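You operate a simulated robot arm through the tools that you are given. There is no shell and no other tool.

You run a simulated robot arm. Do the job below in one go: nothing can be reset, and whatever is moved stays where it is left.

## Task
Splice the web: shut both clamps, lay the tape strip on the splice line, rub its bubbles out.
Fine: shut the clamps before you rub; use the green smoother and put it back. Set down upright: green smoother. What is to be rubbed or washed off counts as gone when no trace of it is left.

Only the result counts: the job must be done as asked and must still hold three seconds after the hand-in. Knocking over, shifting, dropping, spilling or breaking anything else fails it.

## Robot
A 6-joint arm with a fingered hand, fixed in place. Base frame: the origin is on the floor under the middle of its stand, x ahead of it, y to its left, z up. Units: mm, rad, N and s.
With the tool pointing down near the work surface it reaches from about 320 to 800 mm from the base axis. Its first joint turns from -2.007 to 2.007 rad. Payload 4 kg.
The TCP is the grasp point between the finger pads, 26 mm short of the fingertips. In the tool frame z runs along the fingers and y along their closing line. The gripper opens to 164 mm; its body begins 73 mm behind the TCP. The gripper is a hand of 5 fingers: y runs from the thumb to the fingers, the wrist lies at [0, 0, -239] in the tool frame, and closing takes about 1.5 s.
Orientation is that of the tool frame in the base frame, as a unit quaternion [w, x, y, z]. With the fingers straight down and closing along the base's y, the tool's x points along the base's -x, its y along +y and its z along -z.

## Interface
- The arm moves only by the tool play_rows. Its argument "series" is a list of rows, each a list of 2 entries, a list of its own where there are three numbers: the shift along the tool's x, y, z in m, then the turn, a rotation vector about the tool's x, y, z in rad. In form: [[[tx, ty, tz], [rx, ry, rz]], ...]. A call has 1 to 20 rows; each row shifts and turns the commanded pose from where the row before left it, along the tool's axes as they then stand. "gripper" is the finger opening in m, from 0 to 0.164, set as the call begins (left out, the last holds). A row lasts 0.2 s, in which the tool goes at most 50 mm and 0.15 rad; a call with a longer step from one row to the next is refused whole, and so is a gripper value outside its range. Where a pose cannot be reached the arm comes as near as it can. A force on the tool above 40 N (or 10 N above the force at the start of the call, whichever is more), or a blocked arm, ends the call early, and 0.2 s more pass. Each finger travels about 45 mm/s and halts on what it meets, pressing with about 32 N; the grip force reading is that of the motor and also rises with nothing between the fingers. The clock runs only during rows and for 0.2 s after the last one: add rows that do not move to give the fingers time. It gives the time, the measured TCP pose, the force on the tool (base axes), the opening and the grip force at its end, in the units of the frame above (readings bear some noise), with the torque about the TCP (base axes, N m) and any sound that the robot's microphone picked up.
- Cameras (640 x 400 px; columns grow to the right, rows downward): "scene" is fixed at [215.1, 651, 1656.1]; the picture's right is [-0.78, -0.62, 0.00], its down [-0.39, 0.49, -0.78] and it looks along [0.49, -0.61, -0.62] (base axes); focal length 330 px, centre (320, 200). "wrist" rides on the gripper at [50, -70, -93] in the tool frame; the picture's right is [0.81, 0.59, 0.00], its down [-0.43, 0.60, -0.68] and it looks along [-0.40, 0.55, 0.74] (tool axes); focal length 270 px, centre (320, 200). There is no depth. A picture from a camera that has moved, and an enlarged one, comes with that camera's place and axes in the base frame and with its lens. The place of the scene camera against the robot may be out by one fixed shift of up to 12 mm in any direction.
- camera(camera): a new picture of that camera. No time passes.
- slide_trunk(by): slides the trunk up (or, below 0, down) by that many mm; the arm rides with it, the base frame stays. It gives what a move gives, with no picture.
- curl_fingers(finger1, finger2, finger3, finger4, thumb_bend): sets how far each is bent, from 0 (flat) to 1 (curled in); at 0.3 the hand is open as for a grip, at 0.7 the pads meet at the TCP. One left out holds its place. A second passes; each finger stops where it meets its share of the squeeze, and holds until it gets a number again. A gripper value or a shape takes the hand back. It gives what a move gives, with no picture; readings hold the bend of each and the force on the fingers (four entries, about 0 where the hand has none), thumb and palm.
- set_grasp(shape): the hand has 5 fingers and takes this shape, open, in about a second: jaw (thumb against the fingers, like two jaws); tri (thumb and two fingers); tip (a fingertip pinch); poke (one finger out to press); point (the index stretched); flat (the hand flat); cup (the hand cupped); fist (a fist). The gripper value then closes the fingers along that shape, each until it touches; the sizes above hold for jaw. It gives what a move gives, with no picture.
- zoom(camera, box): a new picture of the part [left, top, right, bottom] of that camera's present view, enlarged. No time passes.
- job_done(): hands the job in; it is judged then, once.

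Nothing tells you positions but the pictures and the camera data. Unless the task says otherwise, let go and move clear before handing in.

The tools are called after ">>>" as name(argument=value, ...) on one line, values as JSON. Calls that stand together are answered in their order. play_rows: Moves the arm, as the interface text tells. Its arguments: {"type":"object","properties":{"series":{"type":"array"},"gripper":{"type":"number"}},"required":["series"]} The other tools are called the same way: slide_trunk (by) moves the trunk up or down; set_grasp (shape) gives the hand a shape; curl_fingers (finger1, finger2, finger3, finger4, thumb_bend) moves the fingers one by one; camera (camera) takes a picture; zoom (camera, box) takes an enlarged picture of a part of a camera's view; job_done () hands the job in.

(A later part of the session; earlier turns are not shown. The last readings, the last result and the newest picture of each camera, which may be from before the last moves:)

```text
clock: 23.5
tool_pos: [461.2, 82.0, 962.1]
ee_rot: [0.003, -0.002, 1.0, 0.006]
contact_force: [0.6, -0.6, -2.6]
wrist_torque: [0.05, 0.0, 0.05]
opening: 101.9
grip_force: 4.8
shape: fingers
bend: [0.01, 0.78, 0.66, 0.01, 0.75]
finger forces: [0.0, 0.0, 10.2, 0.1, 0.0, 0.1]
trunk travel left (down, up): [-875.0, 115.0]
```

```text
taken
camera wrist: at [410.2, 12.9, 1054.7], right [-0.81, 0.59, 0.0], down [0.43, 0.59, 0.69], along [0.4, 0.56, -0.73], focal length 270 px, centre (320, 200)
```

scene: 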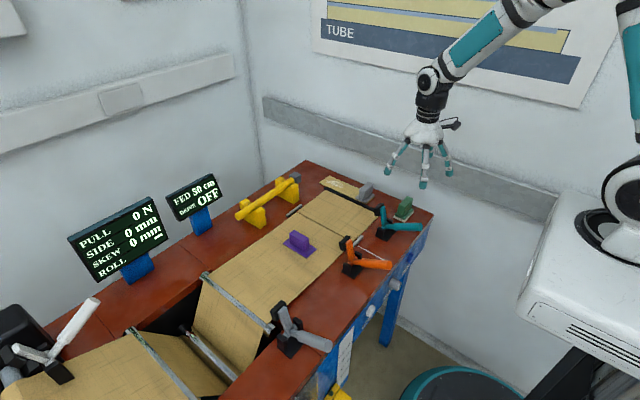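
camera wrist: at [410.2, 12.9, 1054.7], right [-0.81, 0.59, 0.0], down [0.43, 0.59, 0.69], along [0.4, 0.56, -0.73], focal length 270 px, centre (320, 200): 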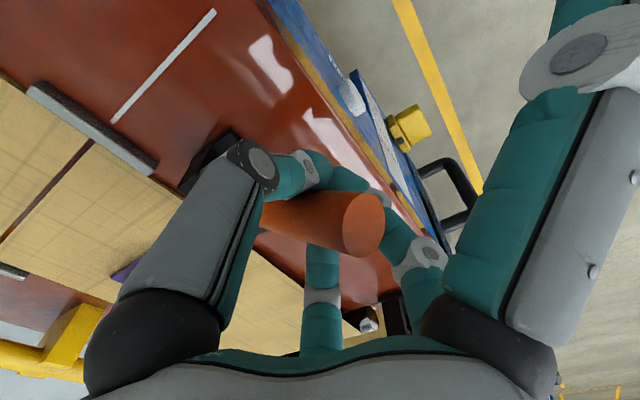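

The grip matches the one on teal. I'll swing the orange handle up along the same arc, keeping the hand upright.

>>> play_rows(series=[[[-0.003, 0, -0.0042], [0, 0, 0]], [[-0.003, 0, -0.0042], [0, 0, 0]], [[-0.0035, 0, -0.0042], [0, 0, 0]], [[-0.0035, 0, -0.0042], [0, 0, 0]], [[-0.0042, 0, -0.0035], [0, 0, 0]], [[-0.0043, 0, -0.0035], [0, 0, 0]], [[-0.0047, 0, -0.003], [0, 0, 0]], [[-0.0048, 0, -0.003], [0, 0, 0]], [[0, 0, 0], [0, 0, 0]]])

>>> zoom(camera="scene", box=[300, 170, 440, 290])

```text
clock: 25.5
tool_pos: [491.1, 85.6, 992.3]
ee_rot: [0.002, -0.001, 1.0, 0.005]
contact_force: [-1.9, -0.4, -2.4]
wrist_torque: [-0.04, 0.03, 0.03]
opening: 102.2
grip_force: 0.1
shape: fingers
bend: [0.01, 0.81, 0.72, 0.01, 0.77]
finger forces: [0.0, 0.1, 0.0, 0.0, 0.0, 0.0]
trunk travel left (down, up): [-875.0, 115.0]
```

```text
3.33 times, centred on (370, 230) of scene
camera zoom: at [215.1, 651.0, 1656.1], right [-0.78, -0.62, 0.0], down [-0.39, 0.49, -0.78], along [0.49, -0.61, -0.62], focal length 1100 px, centre (153, 100)
```

zoom: 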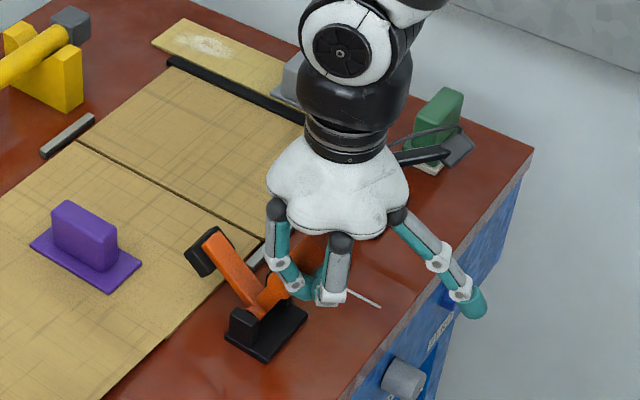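

The orange clamp follows the same way. I'll continue pushing it forward.

>>> play_rows(series=[[[-0.006, -0.001, -0.003], [0, 0, 0]], [[-0.006, -0.001, -0.003], [0, 0, 0]], [[-0.006, -0.001, -0.003], [0, 0, 0]], [[-0.006, 0, -0.002], [0, 0, 0]], [[-0.006, 0, -0.001], [0, 0, 0]], [[-0.005, 0, 0], [0, 0, 0]], [[-0.005, 0, 0], [0, 0, 0]], [[-0.005, 0, 0], [0, 0, 0]], [[-0.004, 0, 0], [0, 0, 0]], [[0, 0, 0], [0, 0, 0]]])

>>> zoom(camera="scene", box=[300, 170, 440, 290])

```text
clock: 27.7
tool_pos: [539.4, 78.9, 1003.1]
ee_rot: [0.003, -0.001, 1.0, 0.005]
contact_force: [-2.0, 3.0, 0.6]
wrist_torque: [0.05, -0.01, 0.06]
opening: 102.7
grip_force: 5.8
shape: fingers
bend: [0.01, 0.82, 0.66, 0.01, 0.77]
finger forces: [0.1, 0.0, 11.5, 0.0, 0.0, 0.0]
trunk travel left (down, up): [-875.0, 115.0]
```

```text
3.33 times, centred on (370, 230) of scene
camera zoom: at [215.1, 651.0, 1656.1], right [-0.78, -0.62, 0.0], down [-0.39, 0.49, -0.78], along [0.49, -0.61, -0.62], focal length 1100 px, centre (153, 100)
```

zoom: 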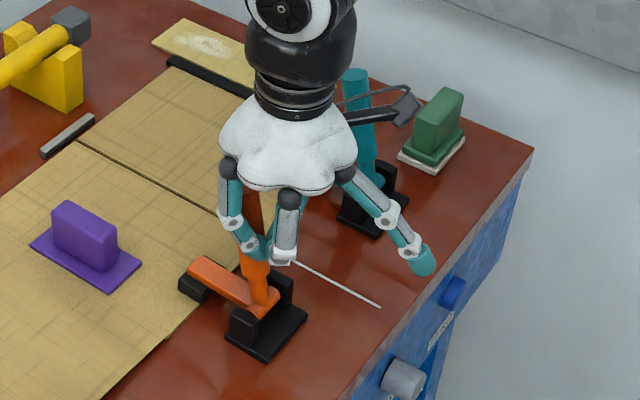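

Nearly shut; the last bit in small steps until the stop resists.

>>> play_rows(series=[[[-0.004, 0, 0], [0, 0, 0]], [[-0.004, 0, 0], [0, 0, 0]], [[-0.004, 0, 0], [0, 0, 0]], [[-0.003, 0, 0], [0, 0, 0]], [[0, 0, 0], [0, 0, 0]]])

>>> zoom(camera="scene", box=[310, 200, 400, 280])

```text
clock: 28.9
tool_pos: [548.5, 80.4, 1002.6]
ee_rot: [0.0, -0.003, 1.0, 0.005]
contact_force: [-26.8, 3.2, -3.5]
wrist_torque: [0.04, 0.54, 0.21]
opening: 103.0
grip_force: 12.9
shape: fingers
bend: [0.01, 0.82, 0.72, 0.01, 0.78]
finger forces: [0.0, 0.0, 0.0, 0.0, 25.4, 0.0]
trunk travel left (down, up): [-875.0, 115.0]
```

```text
5.00 times, centred on (355, 240) of scene
camera zoom: at [215.1, 651.0, 1656.1], right [-0.78, -0.62, 0.0], down [-0.39, 0.49, -0.78], along [0.49, -0.61, -0.62], focal length 1649 px, centre (145, 0)
```

zoom: 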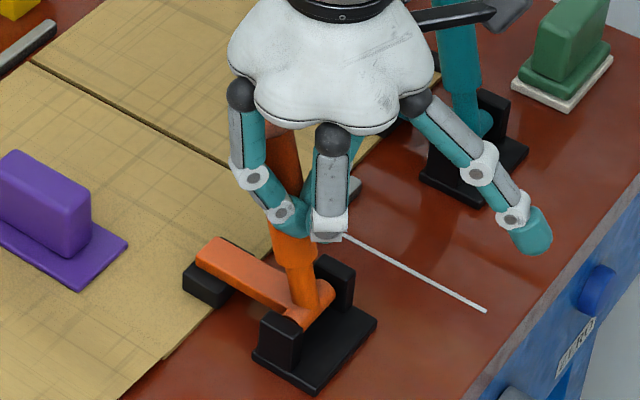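

The orange clamp is at its stop with the pad on the web. I'll ease off, open the fingers and lift clear.

>>> play_rows(series=[[[0.003, 0, 0], [0, 0, 0]], [[0.004, 0.001, 0], [0, 0, 0]], [[0, 0, 0], [0, 0, 0]]])

>>> curl_fingers(finger2=0.3, finger3=0.3, thumb_bend=0.3)

>>> play_rows(series=[[[0, 0, -0.025], [0, 0, 0]], [[0, 0, -0.025], [0, 0, 0]], [[0, 0, -0.025], [0, 0, 0]], [[0, 0, -0.03], [0, 0, 0]], [[0, 0, -0.03], [0, 0, 0]], [[0, 0, 0], [0, 0, 0]]])

>>> camera(camera="scene")

>>> camera(camera="wrist")

```text
clock: 29.7
tool_pos: [547.7, 82.0, 1005.1]
ee_rot: [0.004, -0.001, 1.0, 0.005]
contact_force: [-5.7, -0.5, 0.9]
wrist_torque: [0.01, 0.07, 0.04]
opening: 103.1
grip_force: 0.2
shape: fingers
bend: [0.01, 0.82, 0.72, 0.01, 0.78]
finger forces: [0.1, 0.0, 0.1, 0.1, 0.0, 0.1]
trunk travel left (down, up): [-875.0, 115.0]
```

```text
clock: 30.7
tool_pos: [546.4, 82.9, 1004.1]
ee_rot: [0.003, -0.001, 1.0, 0.005]
contact_force: [-0.1, -0.3, -0.1]
wrist_torque: [-0.03, -0.02, 0.01]
opening: 110.0
grip_force: 0.1
shape: fingers
bend: [0.01, 0.3, 0.3, 0.01, 0.3]
finger forces: [0.0, 0.0, 0.0, 0.0, 0.0, 0.1]
trunk travel left (down, up): [-875.0, 115.0]
```

```text
clock: 32.1
tool_pos: [545.2, 78.4, 1138.2]
ee_rot: [0.002, -0.001, 1.0, 0.006]
contact_force: [0.0, 0.3, 0.0]
wrist_torque: [-0.03, 0.01, 0.02]
opening: 110.1
grip_force: 0.0
shape: fingers
bend: [0.01, 0.3, 0.3, 0.01, 0.3]
finger forces: [0.0, 0.1, 0.1, 0.0, 0.0, 0.1]
trunk travel left (down, up): [-875.0, 115.0]
```

```text
taken
```

scene: 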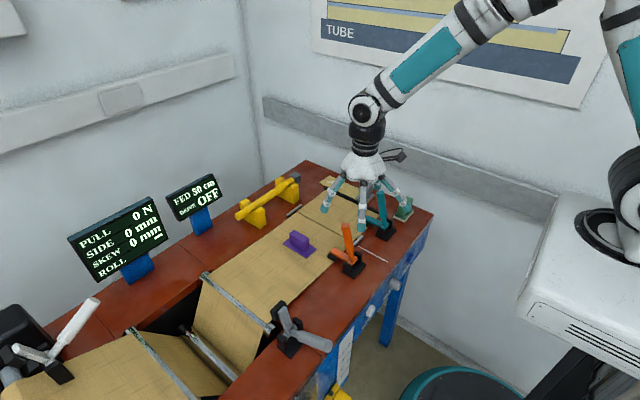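

```text
taken
camera wrist: at [494.5, 8.6, 1231.8], right [-0.81, 0.59, 0.0], down [0.43, 0.59, 0.69], along [0.4, 0.56, -0.73], focal length 270 px, centre (320, 200)
```

wrist: 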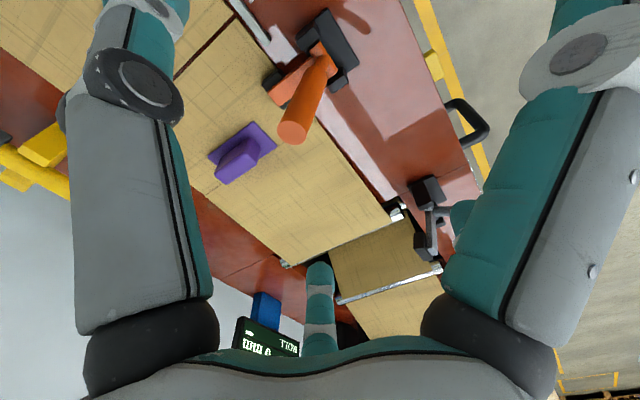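

Both clamps are shut. I'll move over to the tape strip for a precise wrist view of it and its grey grip.

>>> play_rows(series=[[[0, -0.03, 0], [0, 0, 0]], [[-0.005, -0.04, 0], [0, 0, 0]], [[-0.005, -0.04, 0], [0, 0, 0]], [[-0.005, -0.04, 0], [0, 0, 0]], [[-0.01, -0.04, 0], [0, 0, 0]], [[-0.01, -0.04, 0], [0, 0, 0]], [[-0.01, -0.04, 0], [0, 0, 0]], [[-0.01, -0.04, 0], [0, 0, 0]], [[-0.01, -0.04, 0], [0, 0, 0]], [[-0.01, -0.04, 0], [0, 0, 0]], [[-0.01, -0.04, 0], [0, 0, 0]], [[-0.01, -0.04, 0], [0, 0, 0]], [[0, 0, 0], [0, 0, 0]]])

>>> camera(camera="wrist")

>>> zoom(camera="wrist", box=[180, 40, 460, 320])

```text
clock: 34.5
tool_pos: [628.2, -326.7, 1136.6]
ee_rot: [-0.003, 0.006, 1.0, 0.014]
contact_force: [-10.2, 32.9, 11.2]
wrist_torque: [-4.28, -0.34, -2.77]
opening: 108.5
grip_force: 1.2
shape: fingers
bend: [0.01, 0.3, 0.3, 0.01, 0.31]
finger forces: [0.1, 0.0, 0.1, 0.0, 2.7, 0.1]
trunk travel left (down, up): [-875.0, 115.0]
stopped in row 12: the force on the tool passed its limit at 79 N (the readings are from after the stop); the commanded pose is now the measured one
```

```text
taken
camera wrist: at [576.2, -397.3, 1228.6], right [-0.8, 0.6, 0.02], down [0.44, 0.57, 0.69], along [0.4, 0.56, -0.72], focal length 270 px, centre (320, 200)
```

wrist: 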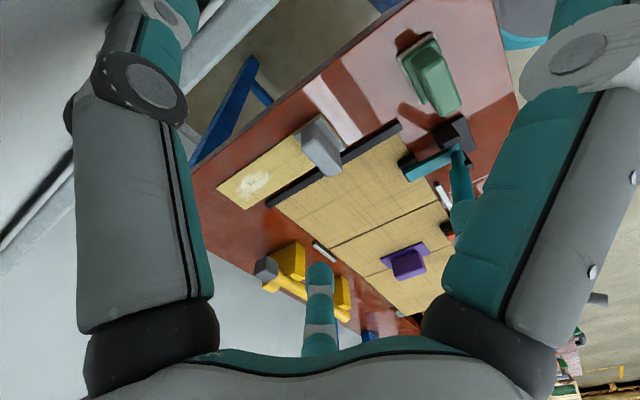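

```text
1.43 times, centred on (320, 180) of wrist
camera zoom: at [576.2, -397.3, 1228.6], right [-0.8, 0.6, 0.02], down [0.44, 0.57, 0.69], along [0.4, 0.56, -0.72], focal length 386 px, centre (320, 229)
```

zoom: 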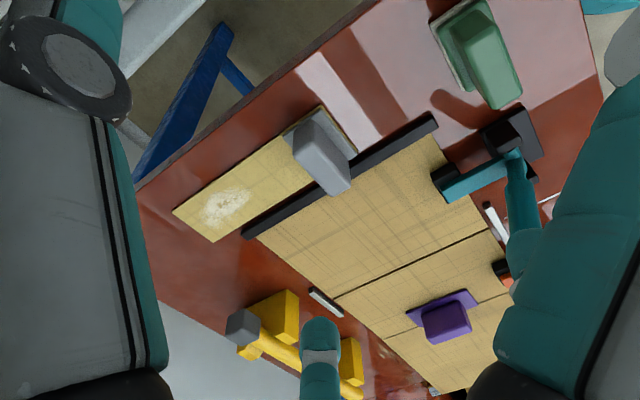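

The hand's thumb touched the wall or rail near y ≈ -435, so I'll back away from it. The view of the strip is still useful.

>>> play_rows(series=[[[0, 0.02, 0], [0, 0, 0]], [[0, 0.02, 0], [0, 0, 0]], [[0, 0, 0], [0, 0, 0]]])

>>> zoom(camera="wrist", box=[190, 60, 410, 220])

>>> camera(camera="scene")

```text
clock: 35.3
tool_pos: [628.1, -293.7, 1135.2]
ee_rot: [-0.002, 0.004, 1.0, 0.012]
contact_force: [-0.8, -0.3, -0.3]
wrist_torque: [0.0, 0.05, 0.0]
opening: 110.1
grip_force: 0.1
shape: fingers
bend: [0.01, 0.3, 0.3, 0.01, 0.3]
finger forces: [0.0, 0.1, 0.0, 0.1, 0.0, 0.0]
trunk travel left (down, up): [-875.0, 115.0]
```

```text
2.50 times, centred on (300, 140) of wrist
camera zoom: at [576.3, -364.2, 1228.1], right [-0.8, 0.6, 0.02], down [0.44, 0.57, 0.69], along [0.4, 0.56, -0.72], focal length 676 px, centre (370, 350)
```

zoom: 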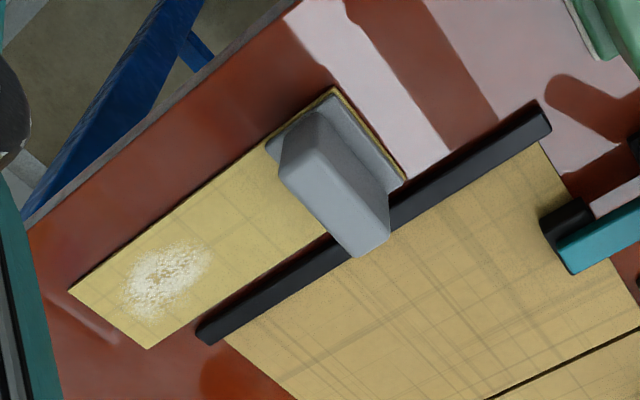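

```text
taken
```

scene: 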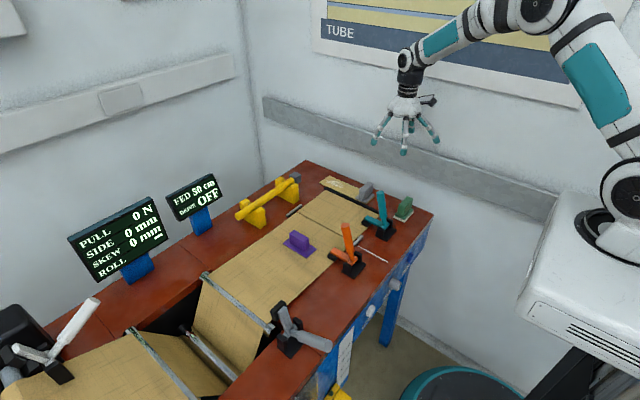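

I've backed off from the wall and measured the tape strip: x ≈ 670–888, y ≈ -258 to -192, centre (779, -225), with the bubbles near x ≈ 831. The web spans x 600–840, so the strip's target centre is (720, 0). I'll zoom on the grip block for its size and height.

>>> zoom(camera="wrist", box=[270, 80, 350, 175])

>>> zoom(camera="scene", box=[345, 170, 425, 235])

>>> zoom(camera="wrist", box=[380, 20, 480, 120])

```text
4.21 times, centred on (310, 128) of wrist
camera zoom: at [576.3, -364.2, 1228.1], right [-0.8, 0.6, 0.02], down [0.44, 0.57, 0.69], along [0.4, 0.56, -0.72], focal length 1138 px, centre (362, 505)
```

zoom: 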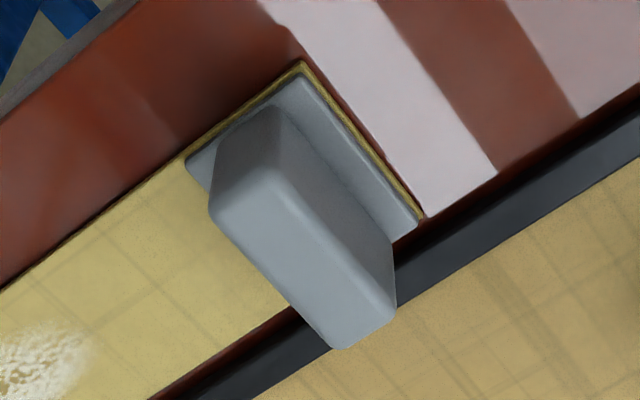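

```text
6.15 times, centred on (385, 202) of scene
camera zoom: at [215.1, 651.0, 1656.1], right [-0.78, -0.62, 0.0], down [-0.39, 0.49, -0.78], along [0.49, -0.61, -0.62], focal length 2030 px, centre (-80, 185)
```

zoom: 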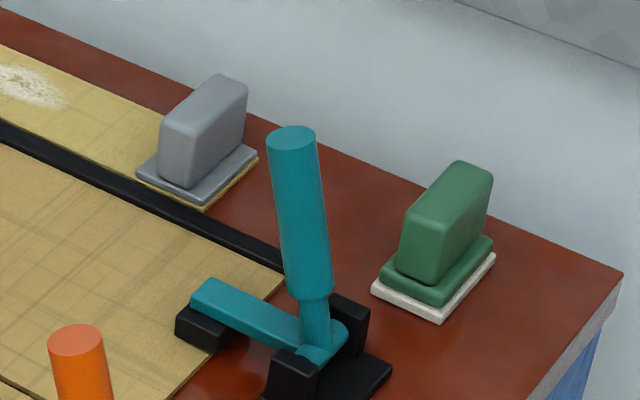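

```text
4.00 times, centred on (430, 70) of wrist
camera zoom: at [576.3, -364.2, 1228.1], right [-0.8, 0.6, 0.02], down [0.44, 0.57, 0.69], along [0.4, 0.56, -0.72], focal length 1081 px, centre (-120, 720)
```

zoom: 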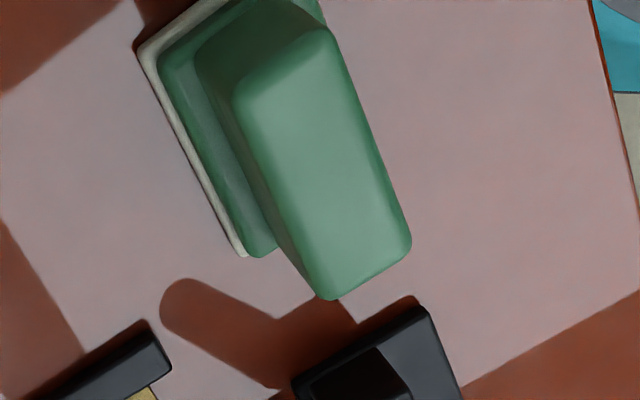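

The grip block is about 22 × 58 mm, top at z ≈ 934, centred near (692, -226). I'll open the hand in the jaw shape, move above it and turn the hand -90° so it closes along x with the camera on the far side, away from the clamps.

>>> set_grasp(shape="jaw")

>>> play_rows(series=[[[-0.01, 0.014, 0], [0.024, 0, 0]], [[-0.018, 0.018, 0.005], [0, 0, 0]], [[-0.018, 0.018, 0.01], [0, 0, 0]], [[-0.018, 0.018, 0.01], [0, 0, 0]], [[0, 0, 0.005], [0, 0, -0.07]], [[0, 0, 0.005], [0, 0, -0.14]], [[0, 0, 0], [0, 0, -0.14]], [[0, 0, 0], [0, 0, -0.14]], [[0, 0, 0], [0, 0, -0.14]], [[0, 0, 0], [0, 0, -0.14]], [[0, 0, 0], [0, 0, -0.14]], [[0, 0, 0], [0, 0, -0.14]], [[0, 0, 0], [0, 0, -0.14]], [[0, 0, 0], [0, 0, -0.14]], [[0, 0, 0], [0, 0, -0.14]], [[0, 0, 0], [0, 0, -0.1]], [[0, 0, 0], [0, 0, 0]]])

>>> camera(camera="wrist")

>>> camera(camera="scene")

```text
clock: 36.2
tool_pos: [626.7, -291.8, 1136.4]
ee_rot: [-0.002, 0.005, 1.0, 0.013]
contact_force: [0.3, -0.5, 0.3]
wrist_torque: [-0.01, 0.0, 0.02]
opening: 164.0
grip_force: 0.1
shape: jaw
bend: [0.3, 0.3, 0.3, 0.3, 0.3]
finger forces: [0.0, 0.1, 0.0, 0.0, 0.0, 0.0]
trunk travel left (down, up): [-875.0, 115.0]
```

```text
clock: 39.8
tool_pos: [699.3, -175.8, 1099.0]
ee_rot: [-0.026, -0.579, 0.815, -0.019]
contact_force: [-0.6, 0.6, 0.5]
wrist_torque: [0.05, 0.06, -0.02]
opening: 164.1
grip_force: 0.0
shape: jaw
bend: [0.3, 0.3, 0.3, 0.3, 0.3]
finger forces: [0.0, 0.1, 0.0, 0.1, 0.0, 0.0]
out of reach, approached as far as the arm can: row 13, 14, 15, 16
trunk travel left (down, up): [-875.0, 115.0]
```

```text
taken
camera wrist: at [750.4, -240.5, 1195.9], right [-0.82, -0.57, 0.05], down [-0.41, 0.65, 0.65], along [-0.4, 0.51, -0.76], focal length 270 px, centre (320, 200)
```

wrist: 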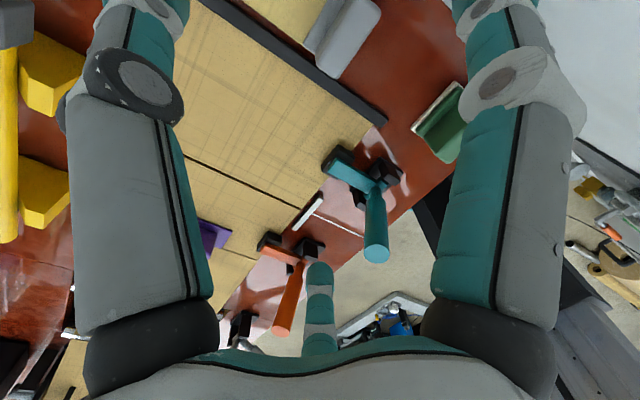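

```text
taken
```

scene: 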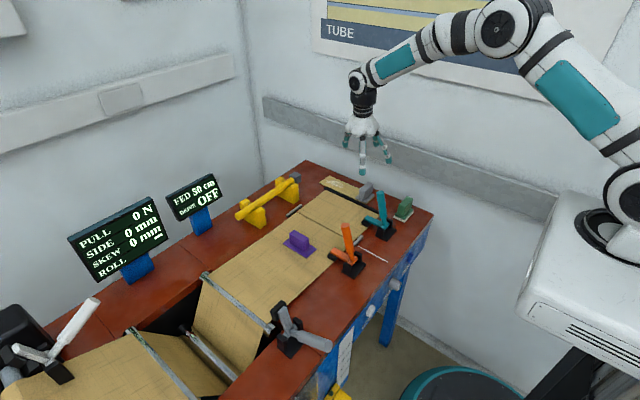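

The wrist joint limits the yaw here to about 70°. By the hand's five-fold symmetry, a yaw of 54° works just as well: one finger faces the block from -x and two from +x. I'll go to yaw 54°, level the tool, and centre above the grip block.

>>> play_rows(series=[[[0, 0, 0], [-0.001, -0.064, 0]], [[0, 0, 0], [0, 0, 0.146]], [[0, 0, 0], [0, 0, 0.146]], [[0.015, -0.008, 0], [0, 0, 0]], [[0.015, -0.008, 0], [0, 0, 0]], [[0.0149, -0.0076, 0], [0, 0, 0]], [[0, 0, 0], [0, 0, 0]]])

>>> camera(camera="wrist")

```text
clock: 41.4
tool_pos: [696.9, -210.7, 1096.1]
ee_rot: [0.001, -0.455, 0.891, -0.001]
contact_force: [-0.2, 0.1, -0.7]
wrist_torque: [0.02, 0.04, 0.01]
opening: 164.1
grip_force: 0.0
shape: jaw
bend: [0.3, 0.3, 0.3, 0.3, 0.3]
finger forces: [0.0, 0.0, 0.0, 0.0, 0.1, 0.0]
out of reach, approached as far as the arm can: row 1
trunk travel left (down, up): [-875.0, 115.0]
```

```text
taken
camera wrist: at [723.0, -291.3, 1190.7], right [-0.95, -0.31, 0.0], down [-0.23, 0.7, 0.68], along [-0.21, 0.64, -0.74], focal length 270 px, centre (320, 200)
```

wrist: 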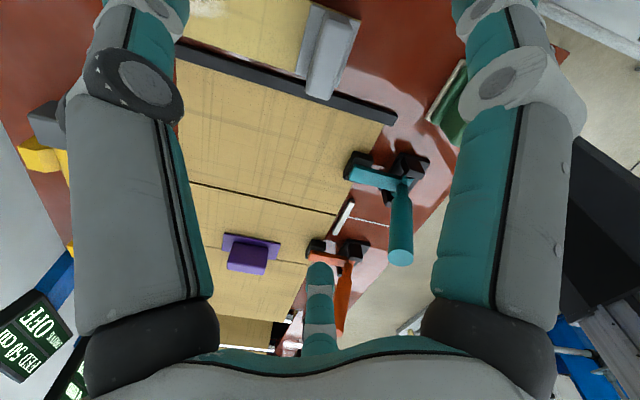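

I'm level at yaw 54°. Let me zoom on the grip block to fix its position relative to the hand.

>>> zoom(camera="wrist", box=[270, 0, 400, 140])

```text
2.86 times, centred on (335, 70) of wrist
camera zoom: at [723.0, -291.3, 1190.7], right [-0.95, -0.31, 0.0], down [-0.23, 0.7, 0.68], along [-0.21, 0.64, -0.74], focal length 772 px, centre (277, 571)
```

zoom: 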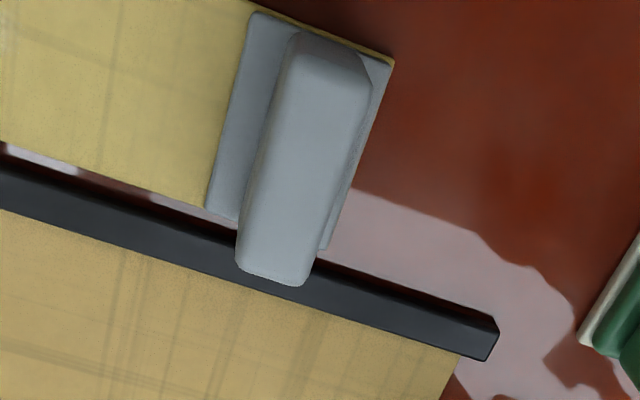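

The block's top is at about z 931, centred at (693, -225.5). I'll narrow the hand to 120 mm, centre over it and come down.

>>> play_rows(gripper=0.12, series=[[[0.0143, -0.0055, 0.02], [0, 0, 0]], [[0, 0, 0.03], [0, 0, 0]], [[0, 0, 0.03], [0, 0, 0]], [[0, 0, 0.03], [0, 0, 0]], [[0, 0, 0.025], [0, 0, 0]], [[0, 0, 0.01], [0, 0, 0]], [[0, 0, 0], [0, 0, 0]]])

>>> camera(camera="wrist")

>>> zoom(camera="scene", box=[310, 140, 430, 240])

```text
clock: 43.0
tool_pos: [693.9, -228.0, 952.8]
ee_rot: [0.001, -0.454, 0.891, -0.001]
contact_force: [0.1, -0.3, -0.9]
wrist_torque: [0.02, 0.03, 0.03]
opening: 120.4
grip_force: 0.0
shape: jaw
bend: [0.28, 0.28, 0.28, 0.28, 0.62]
finger forces: [0.1, 0.1, 0.0, 0.1, 0.0, 0.1]
trunk travel left (down, up): [-875.0, 115.0]
```

```text
taken
camera wrist: at [719.3, -308.8, 1046.6], right [-0.95, -0.31, 0.0], down [-0.23, 0.7, 0.68], along [-0.21, 0.64, -0.74], focal length 270 px, centre (320, 200)
```

wrist: 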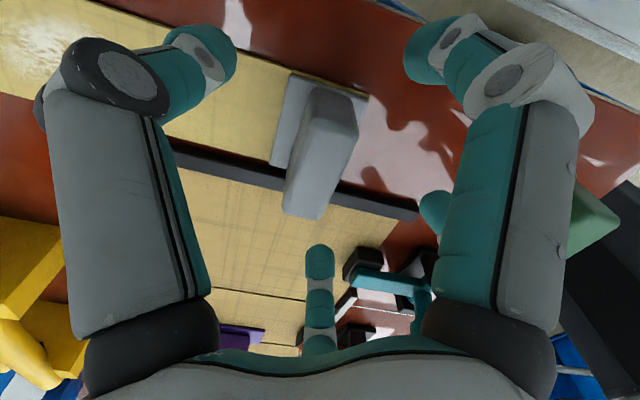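

```text
4.00 times, centred on (370, 190) of scene
camera zoom: at [215.1, 651.0, 1656.1], right [-0.78, -0.62, 0.0], down [-0.39, 0.49, -0.78], along [0.49, -0.61, -0.62], focal length 1320 px, centre (120, 240)
```

zoom: 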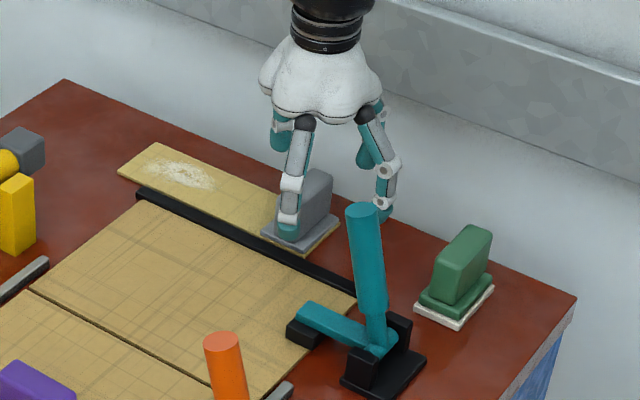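

The jaw shape moves the thumb and fingers unevenly, so I'll control the fingers individually for a symmetric star. First I'll set all bends to 0.4 and check centring over the block.

>>> curl_fingers(finger1=0.4, finger2=0.4, finger3=0.4, finger4=0.4, thumb_bend=0.4)

>>> camera(camera="wrist")

>>> zoom(camera="wrist", box=[240, 50, 400, 250])

>>> zoom(camera="scene", box=[340, 150, 410, 215])

```text
clock: 44.0
tool_pos: [692.8, -227.5, 952.9]
ee_rot: [0.0, -0.454, 0.891, 0.0]
contact_force: [-0.1, -0.1, 0.1]
wrist_torque: [-0.03, -0.02, 0.0]
opening: 67.0
grip_force: 0.0
shape: fingers
bend: [0.4, 0.4, 0.4, 0.4, 0.4]
finger forces: [0.0, 0.1, 0.1, 0.0, 0.0, 0.0]
trunk travel left (down, up): [-875.0, 115.0]
```

```text
taken
camera wrist: at [719.3, -308.7, 1046.7], right [-0.95, -0.31, 0.0], down [-0.23, 0.7, 0.68], along [-0.21, 0.64, -0.74], focal length 270 px, centre (320, 200)
```

wrist: 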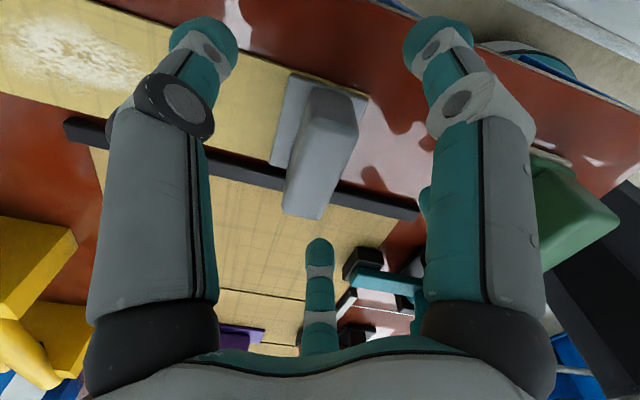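

```text
2.00 times, centred on (320, 150) of wrist
camera zoom: at [719.3, -308.7, 1046.7], right [-0.95, -0.31, 0.0], down [-0.23, 0.7, 0.68], along [-0.21, 0.64, -0.74], focal length 541 px, centre (320, 300)
```

zoom: 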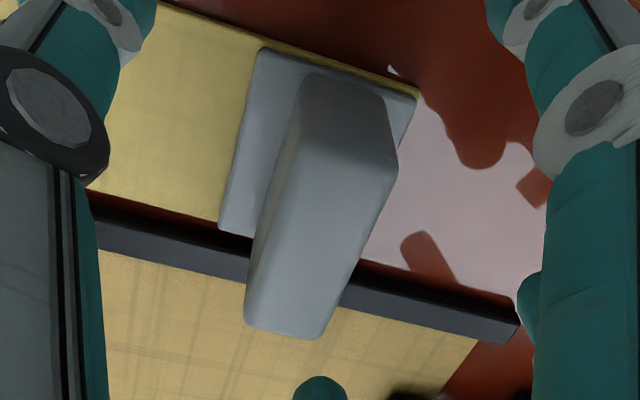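

```text
6.15 times, centred on (375, 182) of scene
camera zoom: at [215.1, 651.0, 1656.1], right [-0.78, -0.62, 0.0], down [-0.39, 0.49, -0.78], along [0.49, -0.61, -0.62], focal length 2030 px, centre (-18, 308)
```

zoom: 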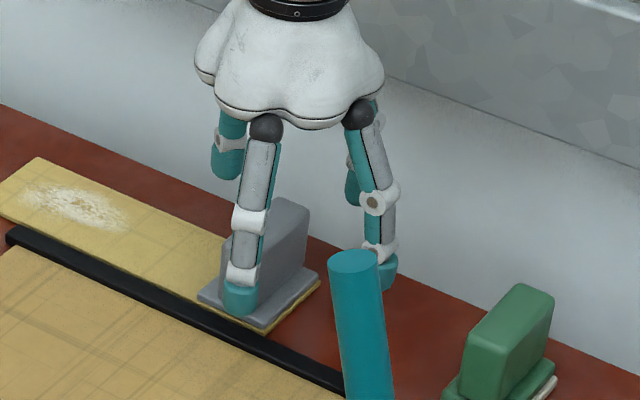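

The star of fingertips is centred around the block with clearance. I'll come down the last 29 mm and close all five fingers.

>>> play_rows(series=[[[-0.0026, 0.0007, 0.01], [0, 0, 0]], [[0, 0, 0.01], [0, 0, 0]], [[0, 0, 0.009], [0, 0, 0]], [[0, 0, 0], [0, 0, 0]]])

>>> zoom(camera="scene", box=[340, 150, 410, 215])

>>> camera(camera="wrist")

```text
clock: 45.0
tool_pos: [692.5, -221.2, 923.1]
ee_rot: [0.001, -0.455, 0.891, -0.001]
contact_force: [-0.5, -0.2, -0.3]
wrist_torque: [-0.01, 0.01, 0.0]
opening: 67.0
grip_force: 0.0
shape: fingers
bend: [0.4, 0.4, 0.4, 0.4, 0.4]
finger forces: [0.0, 0.0, 0.0, 0.0, 0.1, 0.1]
trunk travel left (down, up): [-875.0, 115.0]
```

```text
6.15 times, centred on (375, 182) of scene
camera zoom: at [215.1, 651.0, 1656.1], right [-0.78, -0.62, 0.0], down [-0.39, 0.49, -0.78], along [0.49, -0.61, -0.62], focal length 2030 px, centre (-18, 308)
```

zoom: 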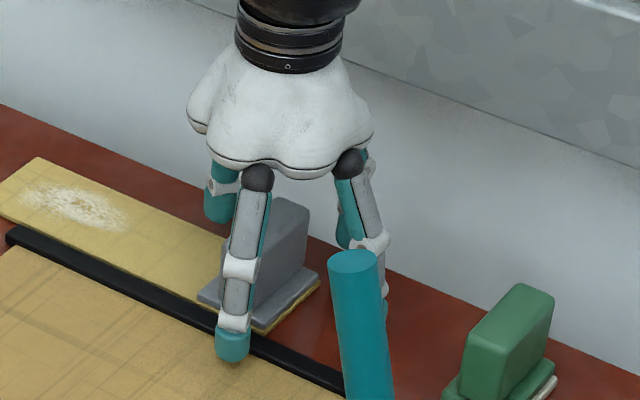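

```text
taken
camera wrist: at [718.9, -303.9, 1016.3], right [-0.95, -0.31, 0.0], down [-0.23, 0.7, 0.68], along [-0.21, 0.64, -0.74], focal length 270 px, centre (320, 200)
```

wrist: 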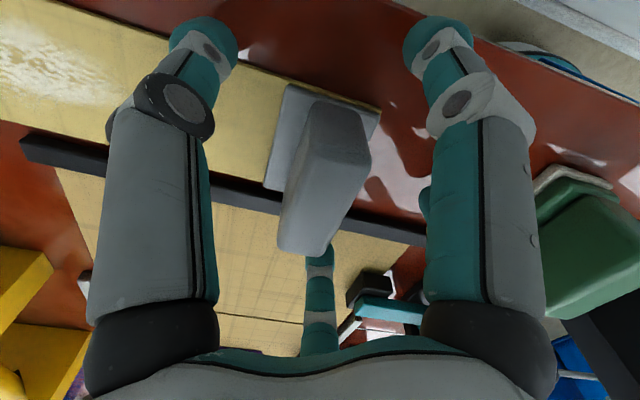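

Fingertips are just above the plate and around the block. I'll close all five fingers.

>>> curl_fingers(finger1=0.6, finger2=0.72, finger3=0.6, finger4=0.72, thumb_bend=0.72)

>>> camera(camera="wrist")

>>> zoom(camera="scene", box=[340, 150, 410, 215])

```text
clock: 46.0
tool_pos: [692.7, -222.3, 922.1]
ee_rot: [0.0, -0.454, 0.891, -0.001]
contact_force: [1.4, 5.5, 6.8]
wrist_torque: [0.47, 0.14, -0.06]
opening: 20.6
grip_force: 19.7
shape: fingers
bend: [0.56, 0.62, 0.5, 0.66, 0.66]
finger forces: [3.2, 10.8, 10.5, 5.4, 9.0, 0.0]
trunk travel left (down, up): [-875.0, 115.0]
```

```text
taken
camera wrist: at [718.7, -303.0, 1016.9], right [-0.95, -0.31, 0.0], down [-0.23, 0.7, 0.68], along [-0.21, 0.64, -0.74], focal length 270 px, centre (320, 200)
```

wrist: 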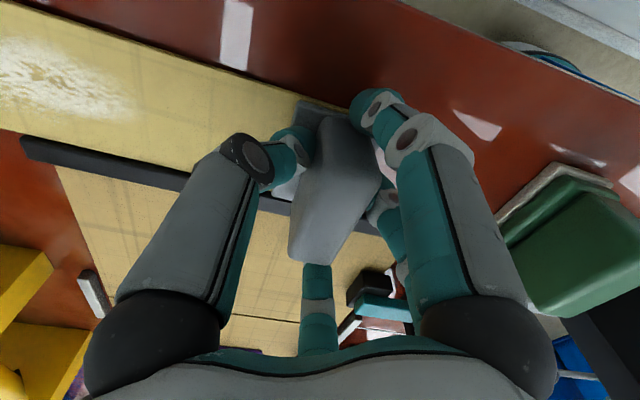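

```text
6.15 times, centred on (375, 182) of scene
camera zoom: at [215.1, 651.0, 1656.1], right [-0.78, -0.62, 0.0], down [-0.39, 0.49, -0.78], along [0.49, -0.61, -0.62], focal length 2030 px, centre (-18, 308)
```

zoom: 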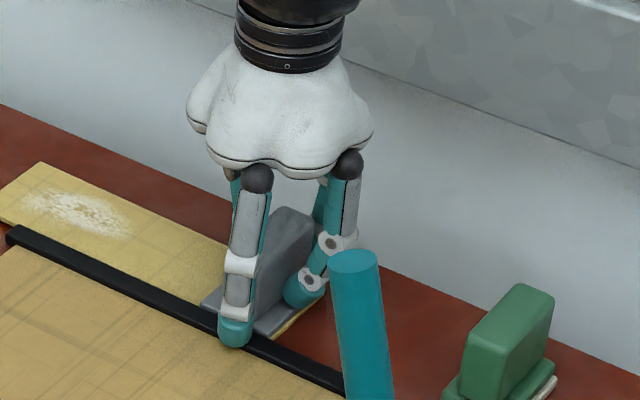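

All five fingers have the block. I'll lift gently and check that the strip comes up with it.

>>> play_rows(series=[[[0, 0, -0.004], [0, 0, 0]], [[0, 0, -0.006], [0, 0, 0]], [[0, 0, -0.01], [0, 0, 0]], [[0, 0, 0], [0, 0, 0]]])

>>> zoom(camera="scene", box=[310, 150, 420, 230])

>>> camera(camera="wrist")

```text
clock: 47.0
tool_pos: [693.8, -223.8, 942.8]
ee_rot: [0.0, -0.454, 0.891, 0.0]
contact_force: [-0.9, 0.2, -0.7]
wrist_torque: [0.0, 0.02, 0.0]
opening: 20.8
grip_force: 16.4
shape: fingers
bend: [0.57, 0.62, 0.53, 0.66, 0.67]
finger forces: [4.0, 10.6, 5.1, 4.6, 8.4, 0.0]
trunk travel left (down, up): [-875.0, 115.0]
```

```text
5.00 times, centred on (365, 190) of scene
camera zoom: at [215.1, 651.0, 1656.1], right [-0.78, -0.62, 0.0], down [-0.39, 0.49, -0.78], along [0.49, -0.61, -0.62], focal length 1649 px, centre (95, 250)
```

zoom: 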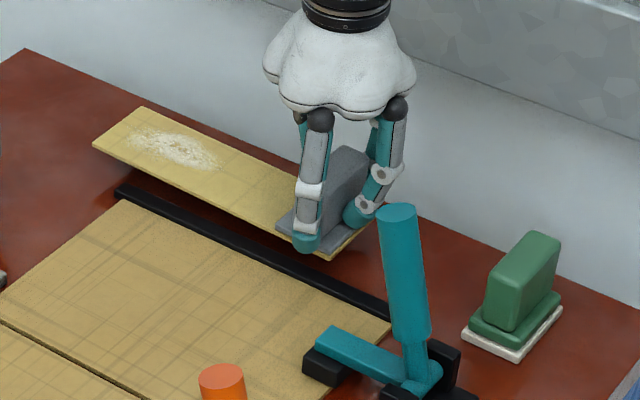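

```text
taken
camera wrist: at [719.7, -303.7, 1036.9], right [-0.95, -0.31, 0.0], down [-0.23, 0.7, 0.68], along [-0.21, 0.64, -0.74], focal length 270 px, centre (320, 200)
```

wrist: 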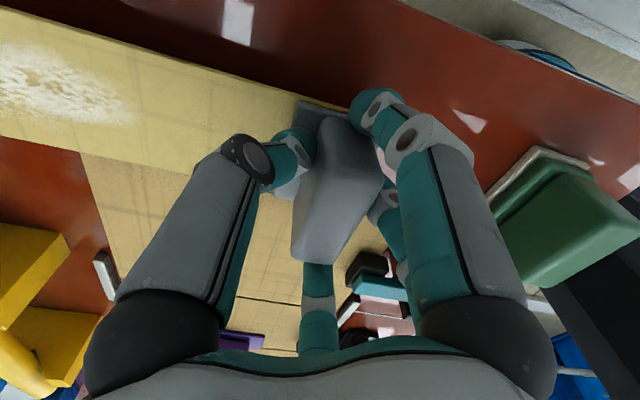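

The strip came up cleanly as one piece. I'll check its yaw relative to the hand before moving it to the splice line.

>>> zoom(camera="wrist", box=[0, 0, 320, 220])

```text
1.82 times, centred on (160, 110) of wrist
camera zoom: at [719.7, -303.7, 1036.9], right [-0.95, -0.31, 0.0], down [-0.23, 0.7, 0.68], along [-0.21, 0.64, -0.74], focal length 491 px, centre (611, 364)
```

zoom: 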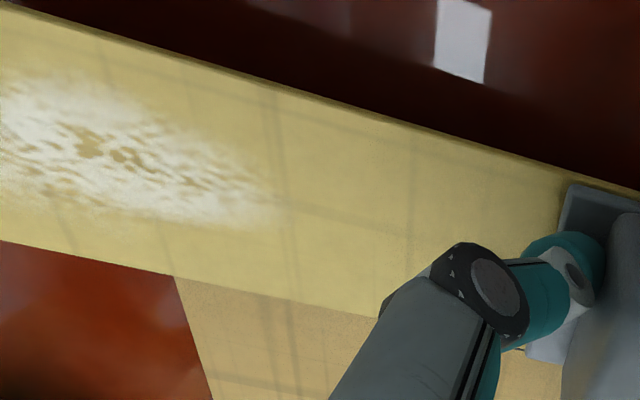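

The strip is essentially parallel to x in the hand, with a very slight pitch. I'll raise it, carry it across to y ≈ 0, then shift it back to centre on the web.

>>> play_rows(series=[[[0, 0, -0.015], [0, 0, 0]], [[0, 0, -0.02], [0, 0, 0]], [[0, 0, -0.02], [0, 0, 0]], [[0, 0, -0.005], [0, 0, 0]], [[-0.008, 0.006, 0], [0, 0, 0]], [[-0.016, 0.0115, 0], [0, 0, 0]], [[-0.016, 0.0115, 0], [0, 0, 0]], [[-0.016, 0.0115, 0], [0, 0, 0]], [[-0.016, 0.0115, 0], [0, 0, 0]], [[-0.016, 0.0115, 0], [0, 0, 0]], [[-0.016, 0.0115, 0], [0, 0, 0]], [[-0.016, 0.0115, 0], [0, 0, 0]], [[-0.016, 0.0115, 0], [0, 0, 0]], [[-0.016, 0.0115, 0], [0, 0, 0]], [[-0.016, 0.0115, 0], [0, 0, 0]], [[-0.0134, 0.0103, 0], [0, 0, 0]], [[0, 0, 0], [0, 0, 0]]])

>>> camera(camera="scene")

>>> camera(camera="wrist")

```text
clock: 50.6
tool_pos: [693.5, 0.2, 1003.0]
ee_rot: [-0.001, -0.454, 0.891, 0.0]
contact_force: [-0.1, -1.0, -0.8]
wrist_torque: [-0.01, 0.03, -0.03]
opening: 20.8
grip_force: 16.4
shape: fingers
bend: [0.57, 0.62, 0.53, 0.66, 0.67]
finger forces: [4.1, 10.5, 5.1, 4.6, 8.4, 0.0]
trunk travel left (down, up): [-875.0, 115.0]
```

```text
taken
```

scene: 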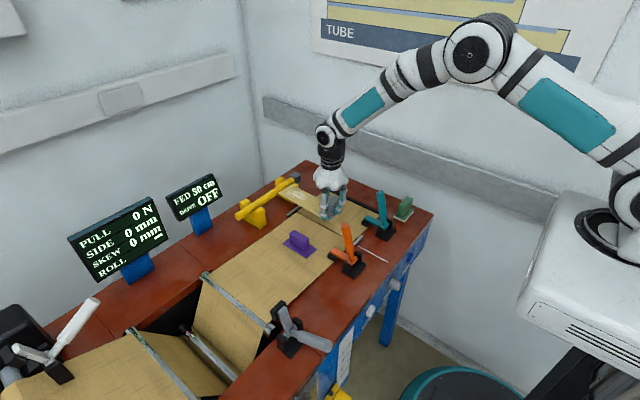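

```text
taken
camera wrist: at [720.1, -80.9, 1096.7], right [-0.95, -0.31, 0.0], down [-0.23, 0.7, 0.68], along [-0.21, 0.64, -0.74], focal length 270 px, centre (320, 200)
```

wrist: 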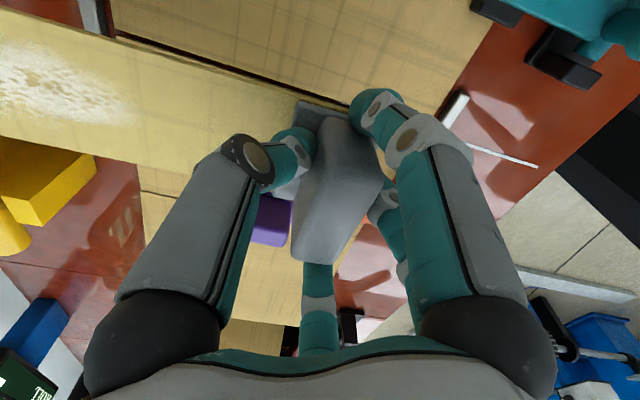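

The strip is above the seam line. I'll shift it 59 mm back toward the robot to centre it on the web.

>>> play_rows(series=[[[0.0087, 0.012, 0], [0, 0, 0]], [[0.0087, 0.012, 0], [0, 0, 0]], [[0.0087, 0.012, 0], [0, 0, 0]], [[0.0085, 0.0118, 0], [0, 0, 0]], [[0, 0, 0.015], [0, 0, 0]], [[0, 0, 0.015], [0, 0, 0]], [[0, 0, 0], [0, 0, 0]]])

>>> zoom(camera="scene", box=[260, 160, 400, 270])

>>> camera(camera="wrist")

>>> zoom(camera="wrist", box=[0, 0, 480, 220])

```text
clock: 52.2
tool_pos: [634.4, 1.9, 970.9]
ee_rot: [0.0, -0.454, 0.891, -0.001]
contact_force: [0.5, -0.1, 0.0]
wrist_torque: [0.01, 0.02, 0.0]
opening: 20.6
grip_force: 16.3
shape: fingers
bend: [0.57, 0.62, 0.53, 0.66, 0.67]
finger forces: [4.1, 10.5, 5.1, 4.6, 8.4, 0.0]
trunk travel left (down, up): [-875.0, 115.0]
```

```text
3.64 times, centred on (330, 215) of scene
camera zoom: at [215.1, 651.0, 1656.1], right [-0.78, -0.62, 0.0], down [-0.39, 0.49, -0.78], along [0.49, -0.61, -0.62], focal length 1200 px, centre (284, 146)
```

zoom: 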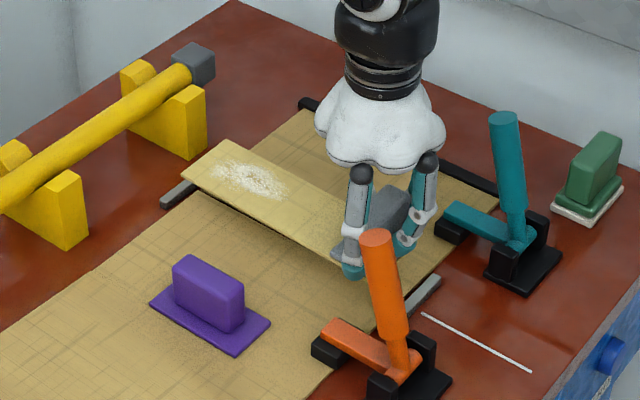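

```text
taken
camera wrist: at [660.2, -78.8, 1065.2], right [-0.95, -0.31, 0.0], down [-0.23, 0.7, 0.68], along [-0.21, 0.64, -0.74], focal length 270 px, centre (320, 200)
```

wrist: 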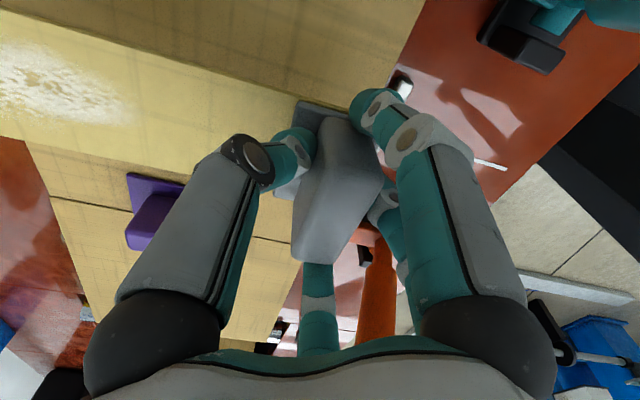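

```text
1.33 times, centred on (240, 110) of wrist
camera zoom: at [660.2, -78.8, 1065.2], right [-0.95, -0.31, 0.0], down [-0.23, 0.7, 0.68], along [-0.21, 0.64, -0.74], focal length 360 px, centre (427, 320)
```

zoom: 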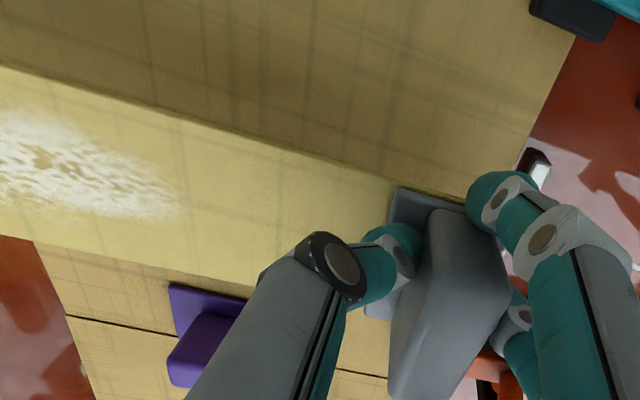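

The strip hovers over the splice line. Before lowering I'll check the faint second line near y ≈ 150 and verify the strip's alignment with the seam marks.

>>> zoom(camera="scene", box=[240, 220, 340, 290])

>>> zoom(camera="scene", box=[290, 185, 370, 245])

```text
5.71 times, centred on (290, 255) of scene
camera zoom: at [215.1, 651.0, 1656.1], right [-0.78, -0.62, 0.0], down [-0.39, 0.49, -0.78], along [0.49, -0.61, -0.62], focal length 1885 px, centre (491, -114)
```

zoom: 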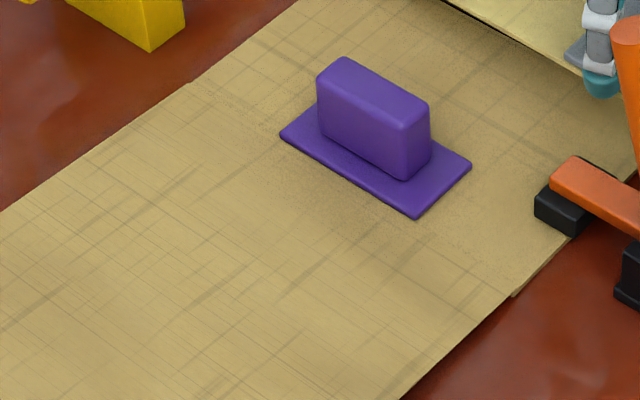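

```text
6.67 times, centred on (330, 215) of scene
camera zoom: at [215.1, 651.0, 1656.1], right [-0.78, -0.62, 0.0], down [-0.39, 0.49, -0.78], along [0.49, -0.61, -0.62], focal length 2199 px, centre (253, 100)
```

zoom: 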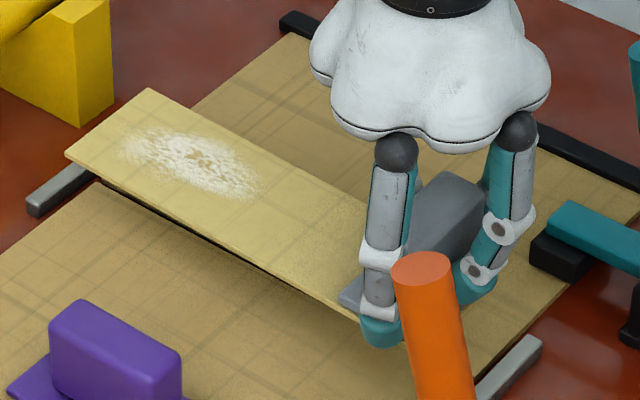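

The second line is only a crease where the web slopes away; the real seam is at y = 0 between the marks. The strip seems to sit a few mm toward +y, so I'll correct and lower it to about 10 mm above the web for a final check.

>>> play_rows(series=[[[0.004, -0.0029, 0.01], [0, 0, 0]], [[0, 0, 0.013], [0, 0, 0]], [[0, 0, 0.012], [0, 0, 0]], [[0, 0, 0], [0, 0, 0]]])

>>> zoom(camera="scene", box=[285, 185, 365, 245])

>>> zoom(camera="wrist", box=[0, 0, 480, 220])

```text
clock: 53.2
tool_pos: [632.9, -2.8, 937.1]
ee_rot: [0.0, -0.454, 0.891, -0.001]
contact_force: [0.8, 0.2, -1.9]
wrist_torque: [0.02, 0.05, 0.0]
opening: 20.6
grip_force: 16.2
shape: fingers
bend: [0.57, 0.62, 0.53, 0.66, 0.67]
finger forces: [4.1, 10.5, 5.1, 4.7, 8.3, 0.0]
trunk travel left (down, up): [-875.0, 115.0]
```

```text
6.67 times, centred on (325, 215) of scene
camera zoom: at [215.1, 651.0, 1656.1], right [-0.78, -0.62, 0.0], down [-0.39, 0.49, -0.78], along [0.49, -0.61, -0.62], focal length 2199 px, centre (287, 100)
```

zoom: 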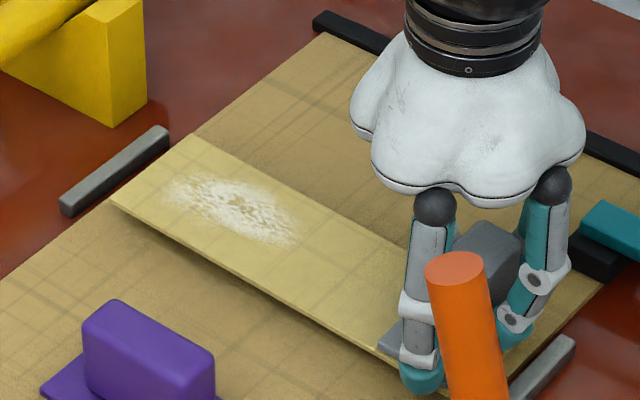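

```text
1.33 times, centred on (240, 110) of wrist
camera zoom: at [659.6, -84.4, 1030.8], right [-0.95, -0.31, 0.0], down [-0.23, 0.7, 0.68], along [-0.21, 0.64, -0.74], focal length 360 px, centre (427, 320)
```

zoom: 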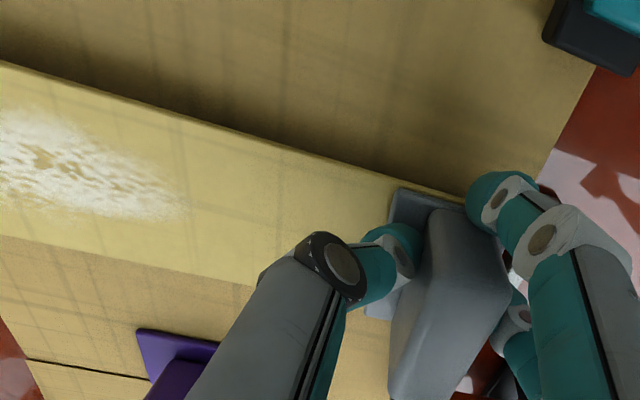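

Alignment looks good: the strip is within 1–2 mm of the seam and about centred between the web edges. I'll make a tiny correction and lower it onto the web.

>>> play_rows(series=[[[-0.0004, -0.0022, 0.004], [0, 0, 0]], [[0, 0, 0.003], [0, 0, 0]], [[0, 0, 0.002], [0, 0, 0]], [[0, 0, 0.002], [0, 0, 0]], [[0, 0, 0], [0, 0, 0]]])

>>> zoom(camera="scene", box=[285, 185, 365, 245])

```text
clock: 54.4
tool_pos: [636.3, -3.8, 926.2]
ee_rot: [0.001, -0.455, 0.89, -0.001]
contact_force: [-0.4, 0.3, 11.9]
wrist_torque: [0.08, 0.39, -0.02]
opening: 20.7
grip_force: 21.9
shape: fingers
bend: [0.57, 0.62, 0.53, 0.66, 0.67]
finger forces: [4.1, 18.3, 5.5, 5.4, 9.9, 0.0]
trunk travel left (down, up): [-875.0, 115.0]
```

```text
6.67 times, centred on (325, 215) of scene
camera zoom: at [215.1, 651.0, 1656.1], right [-0.78, -0.62, 0.0], down [-0.39, 0.49, -0.78], along [0.49, -0.61, -0.62], focal length 2199 px, centre (287, 100)
```

zoom: 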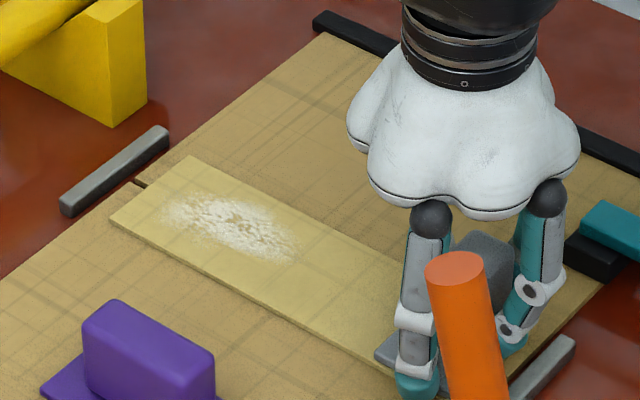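

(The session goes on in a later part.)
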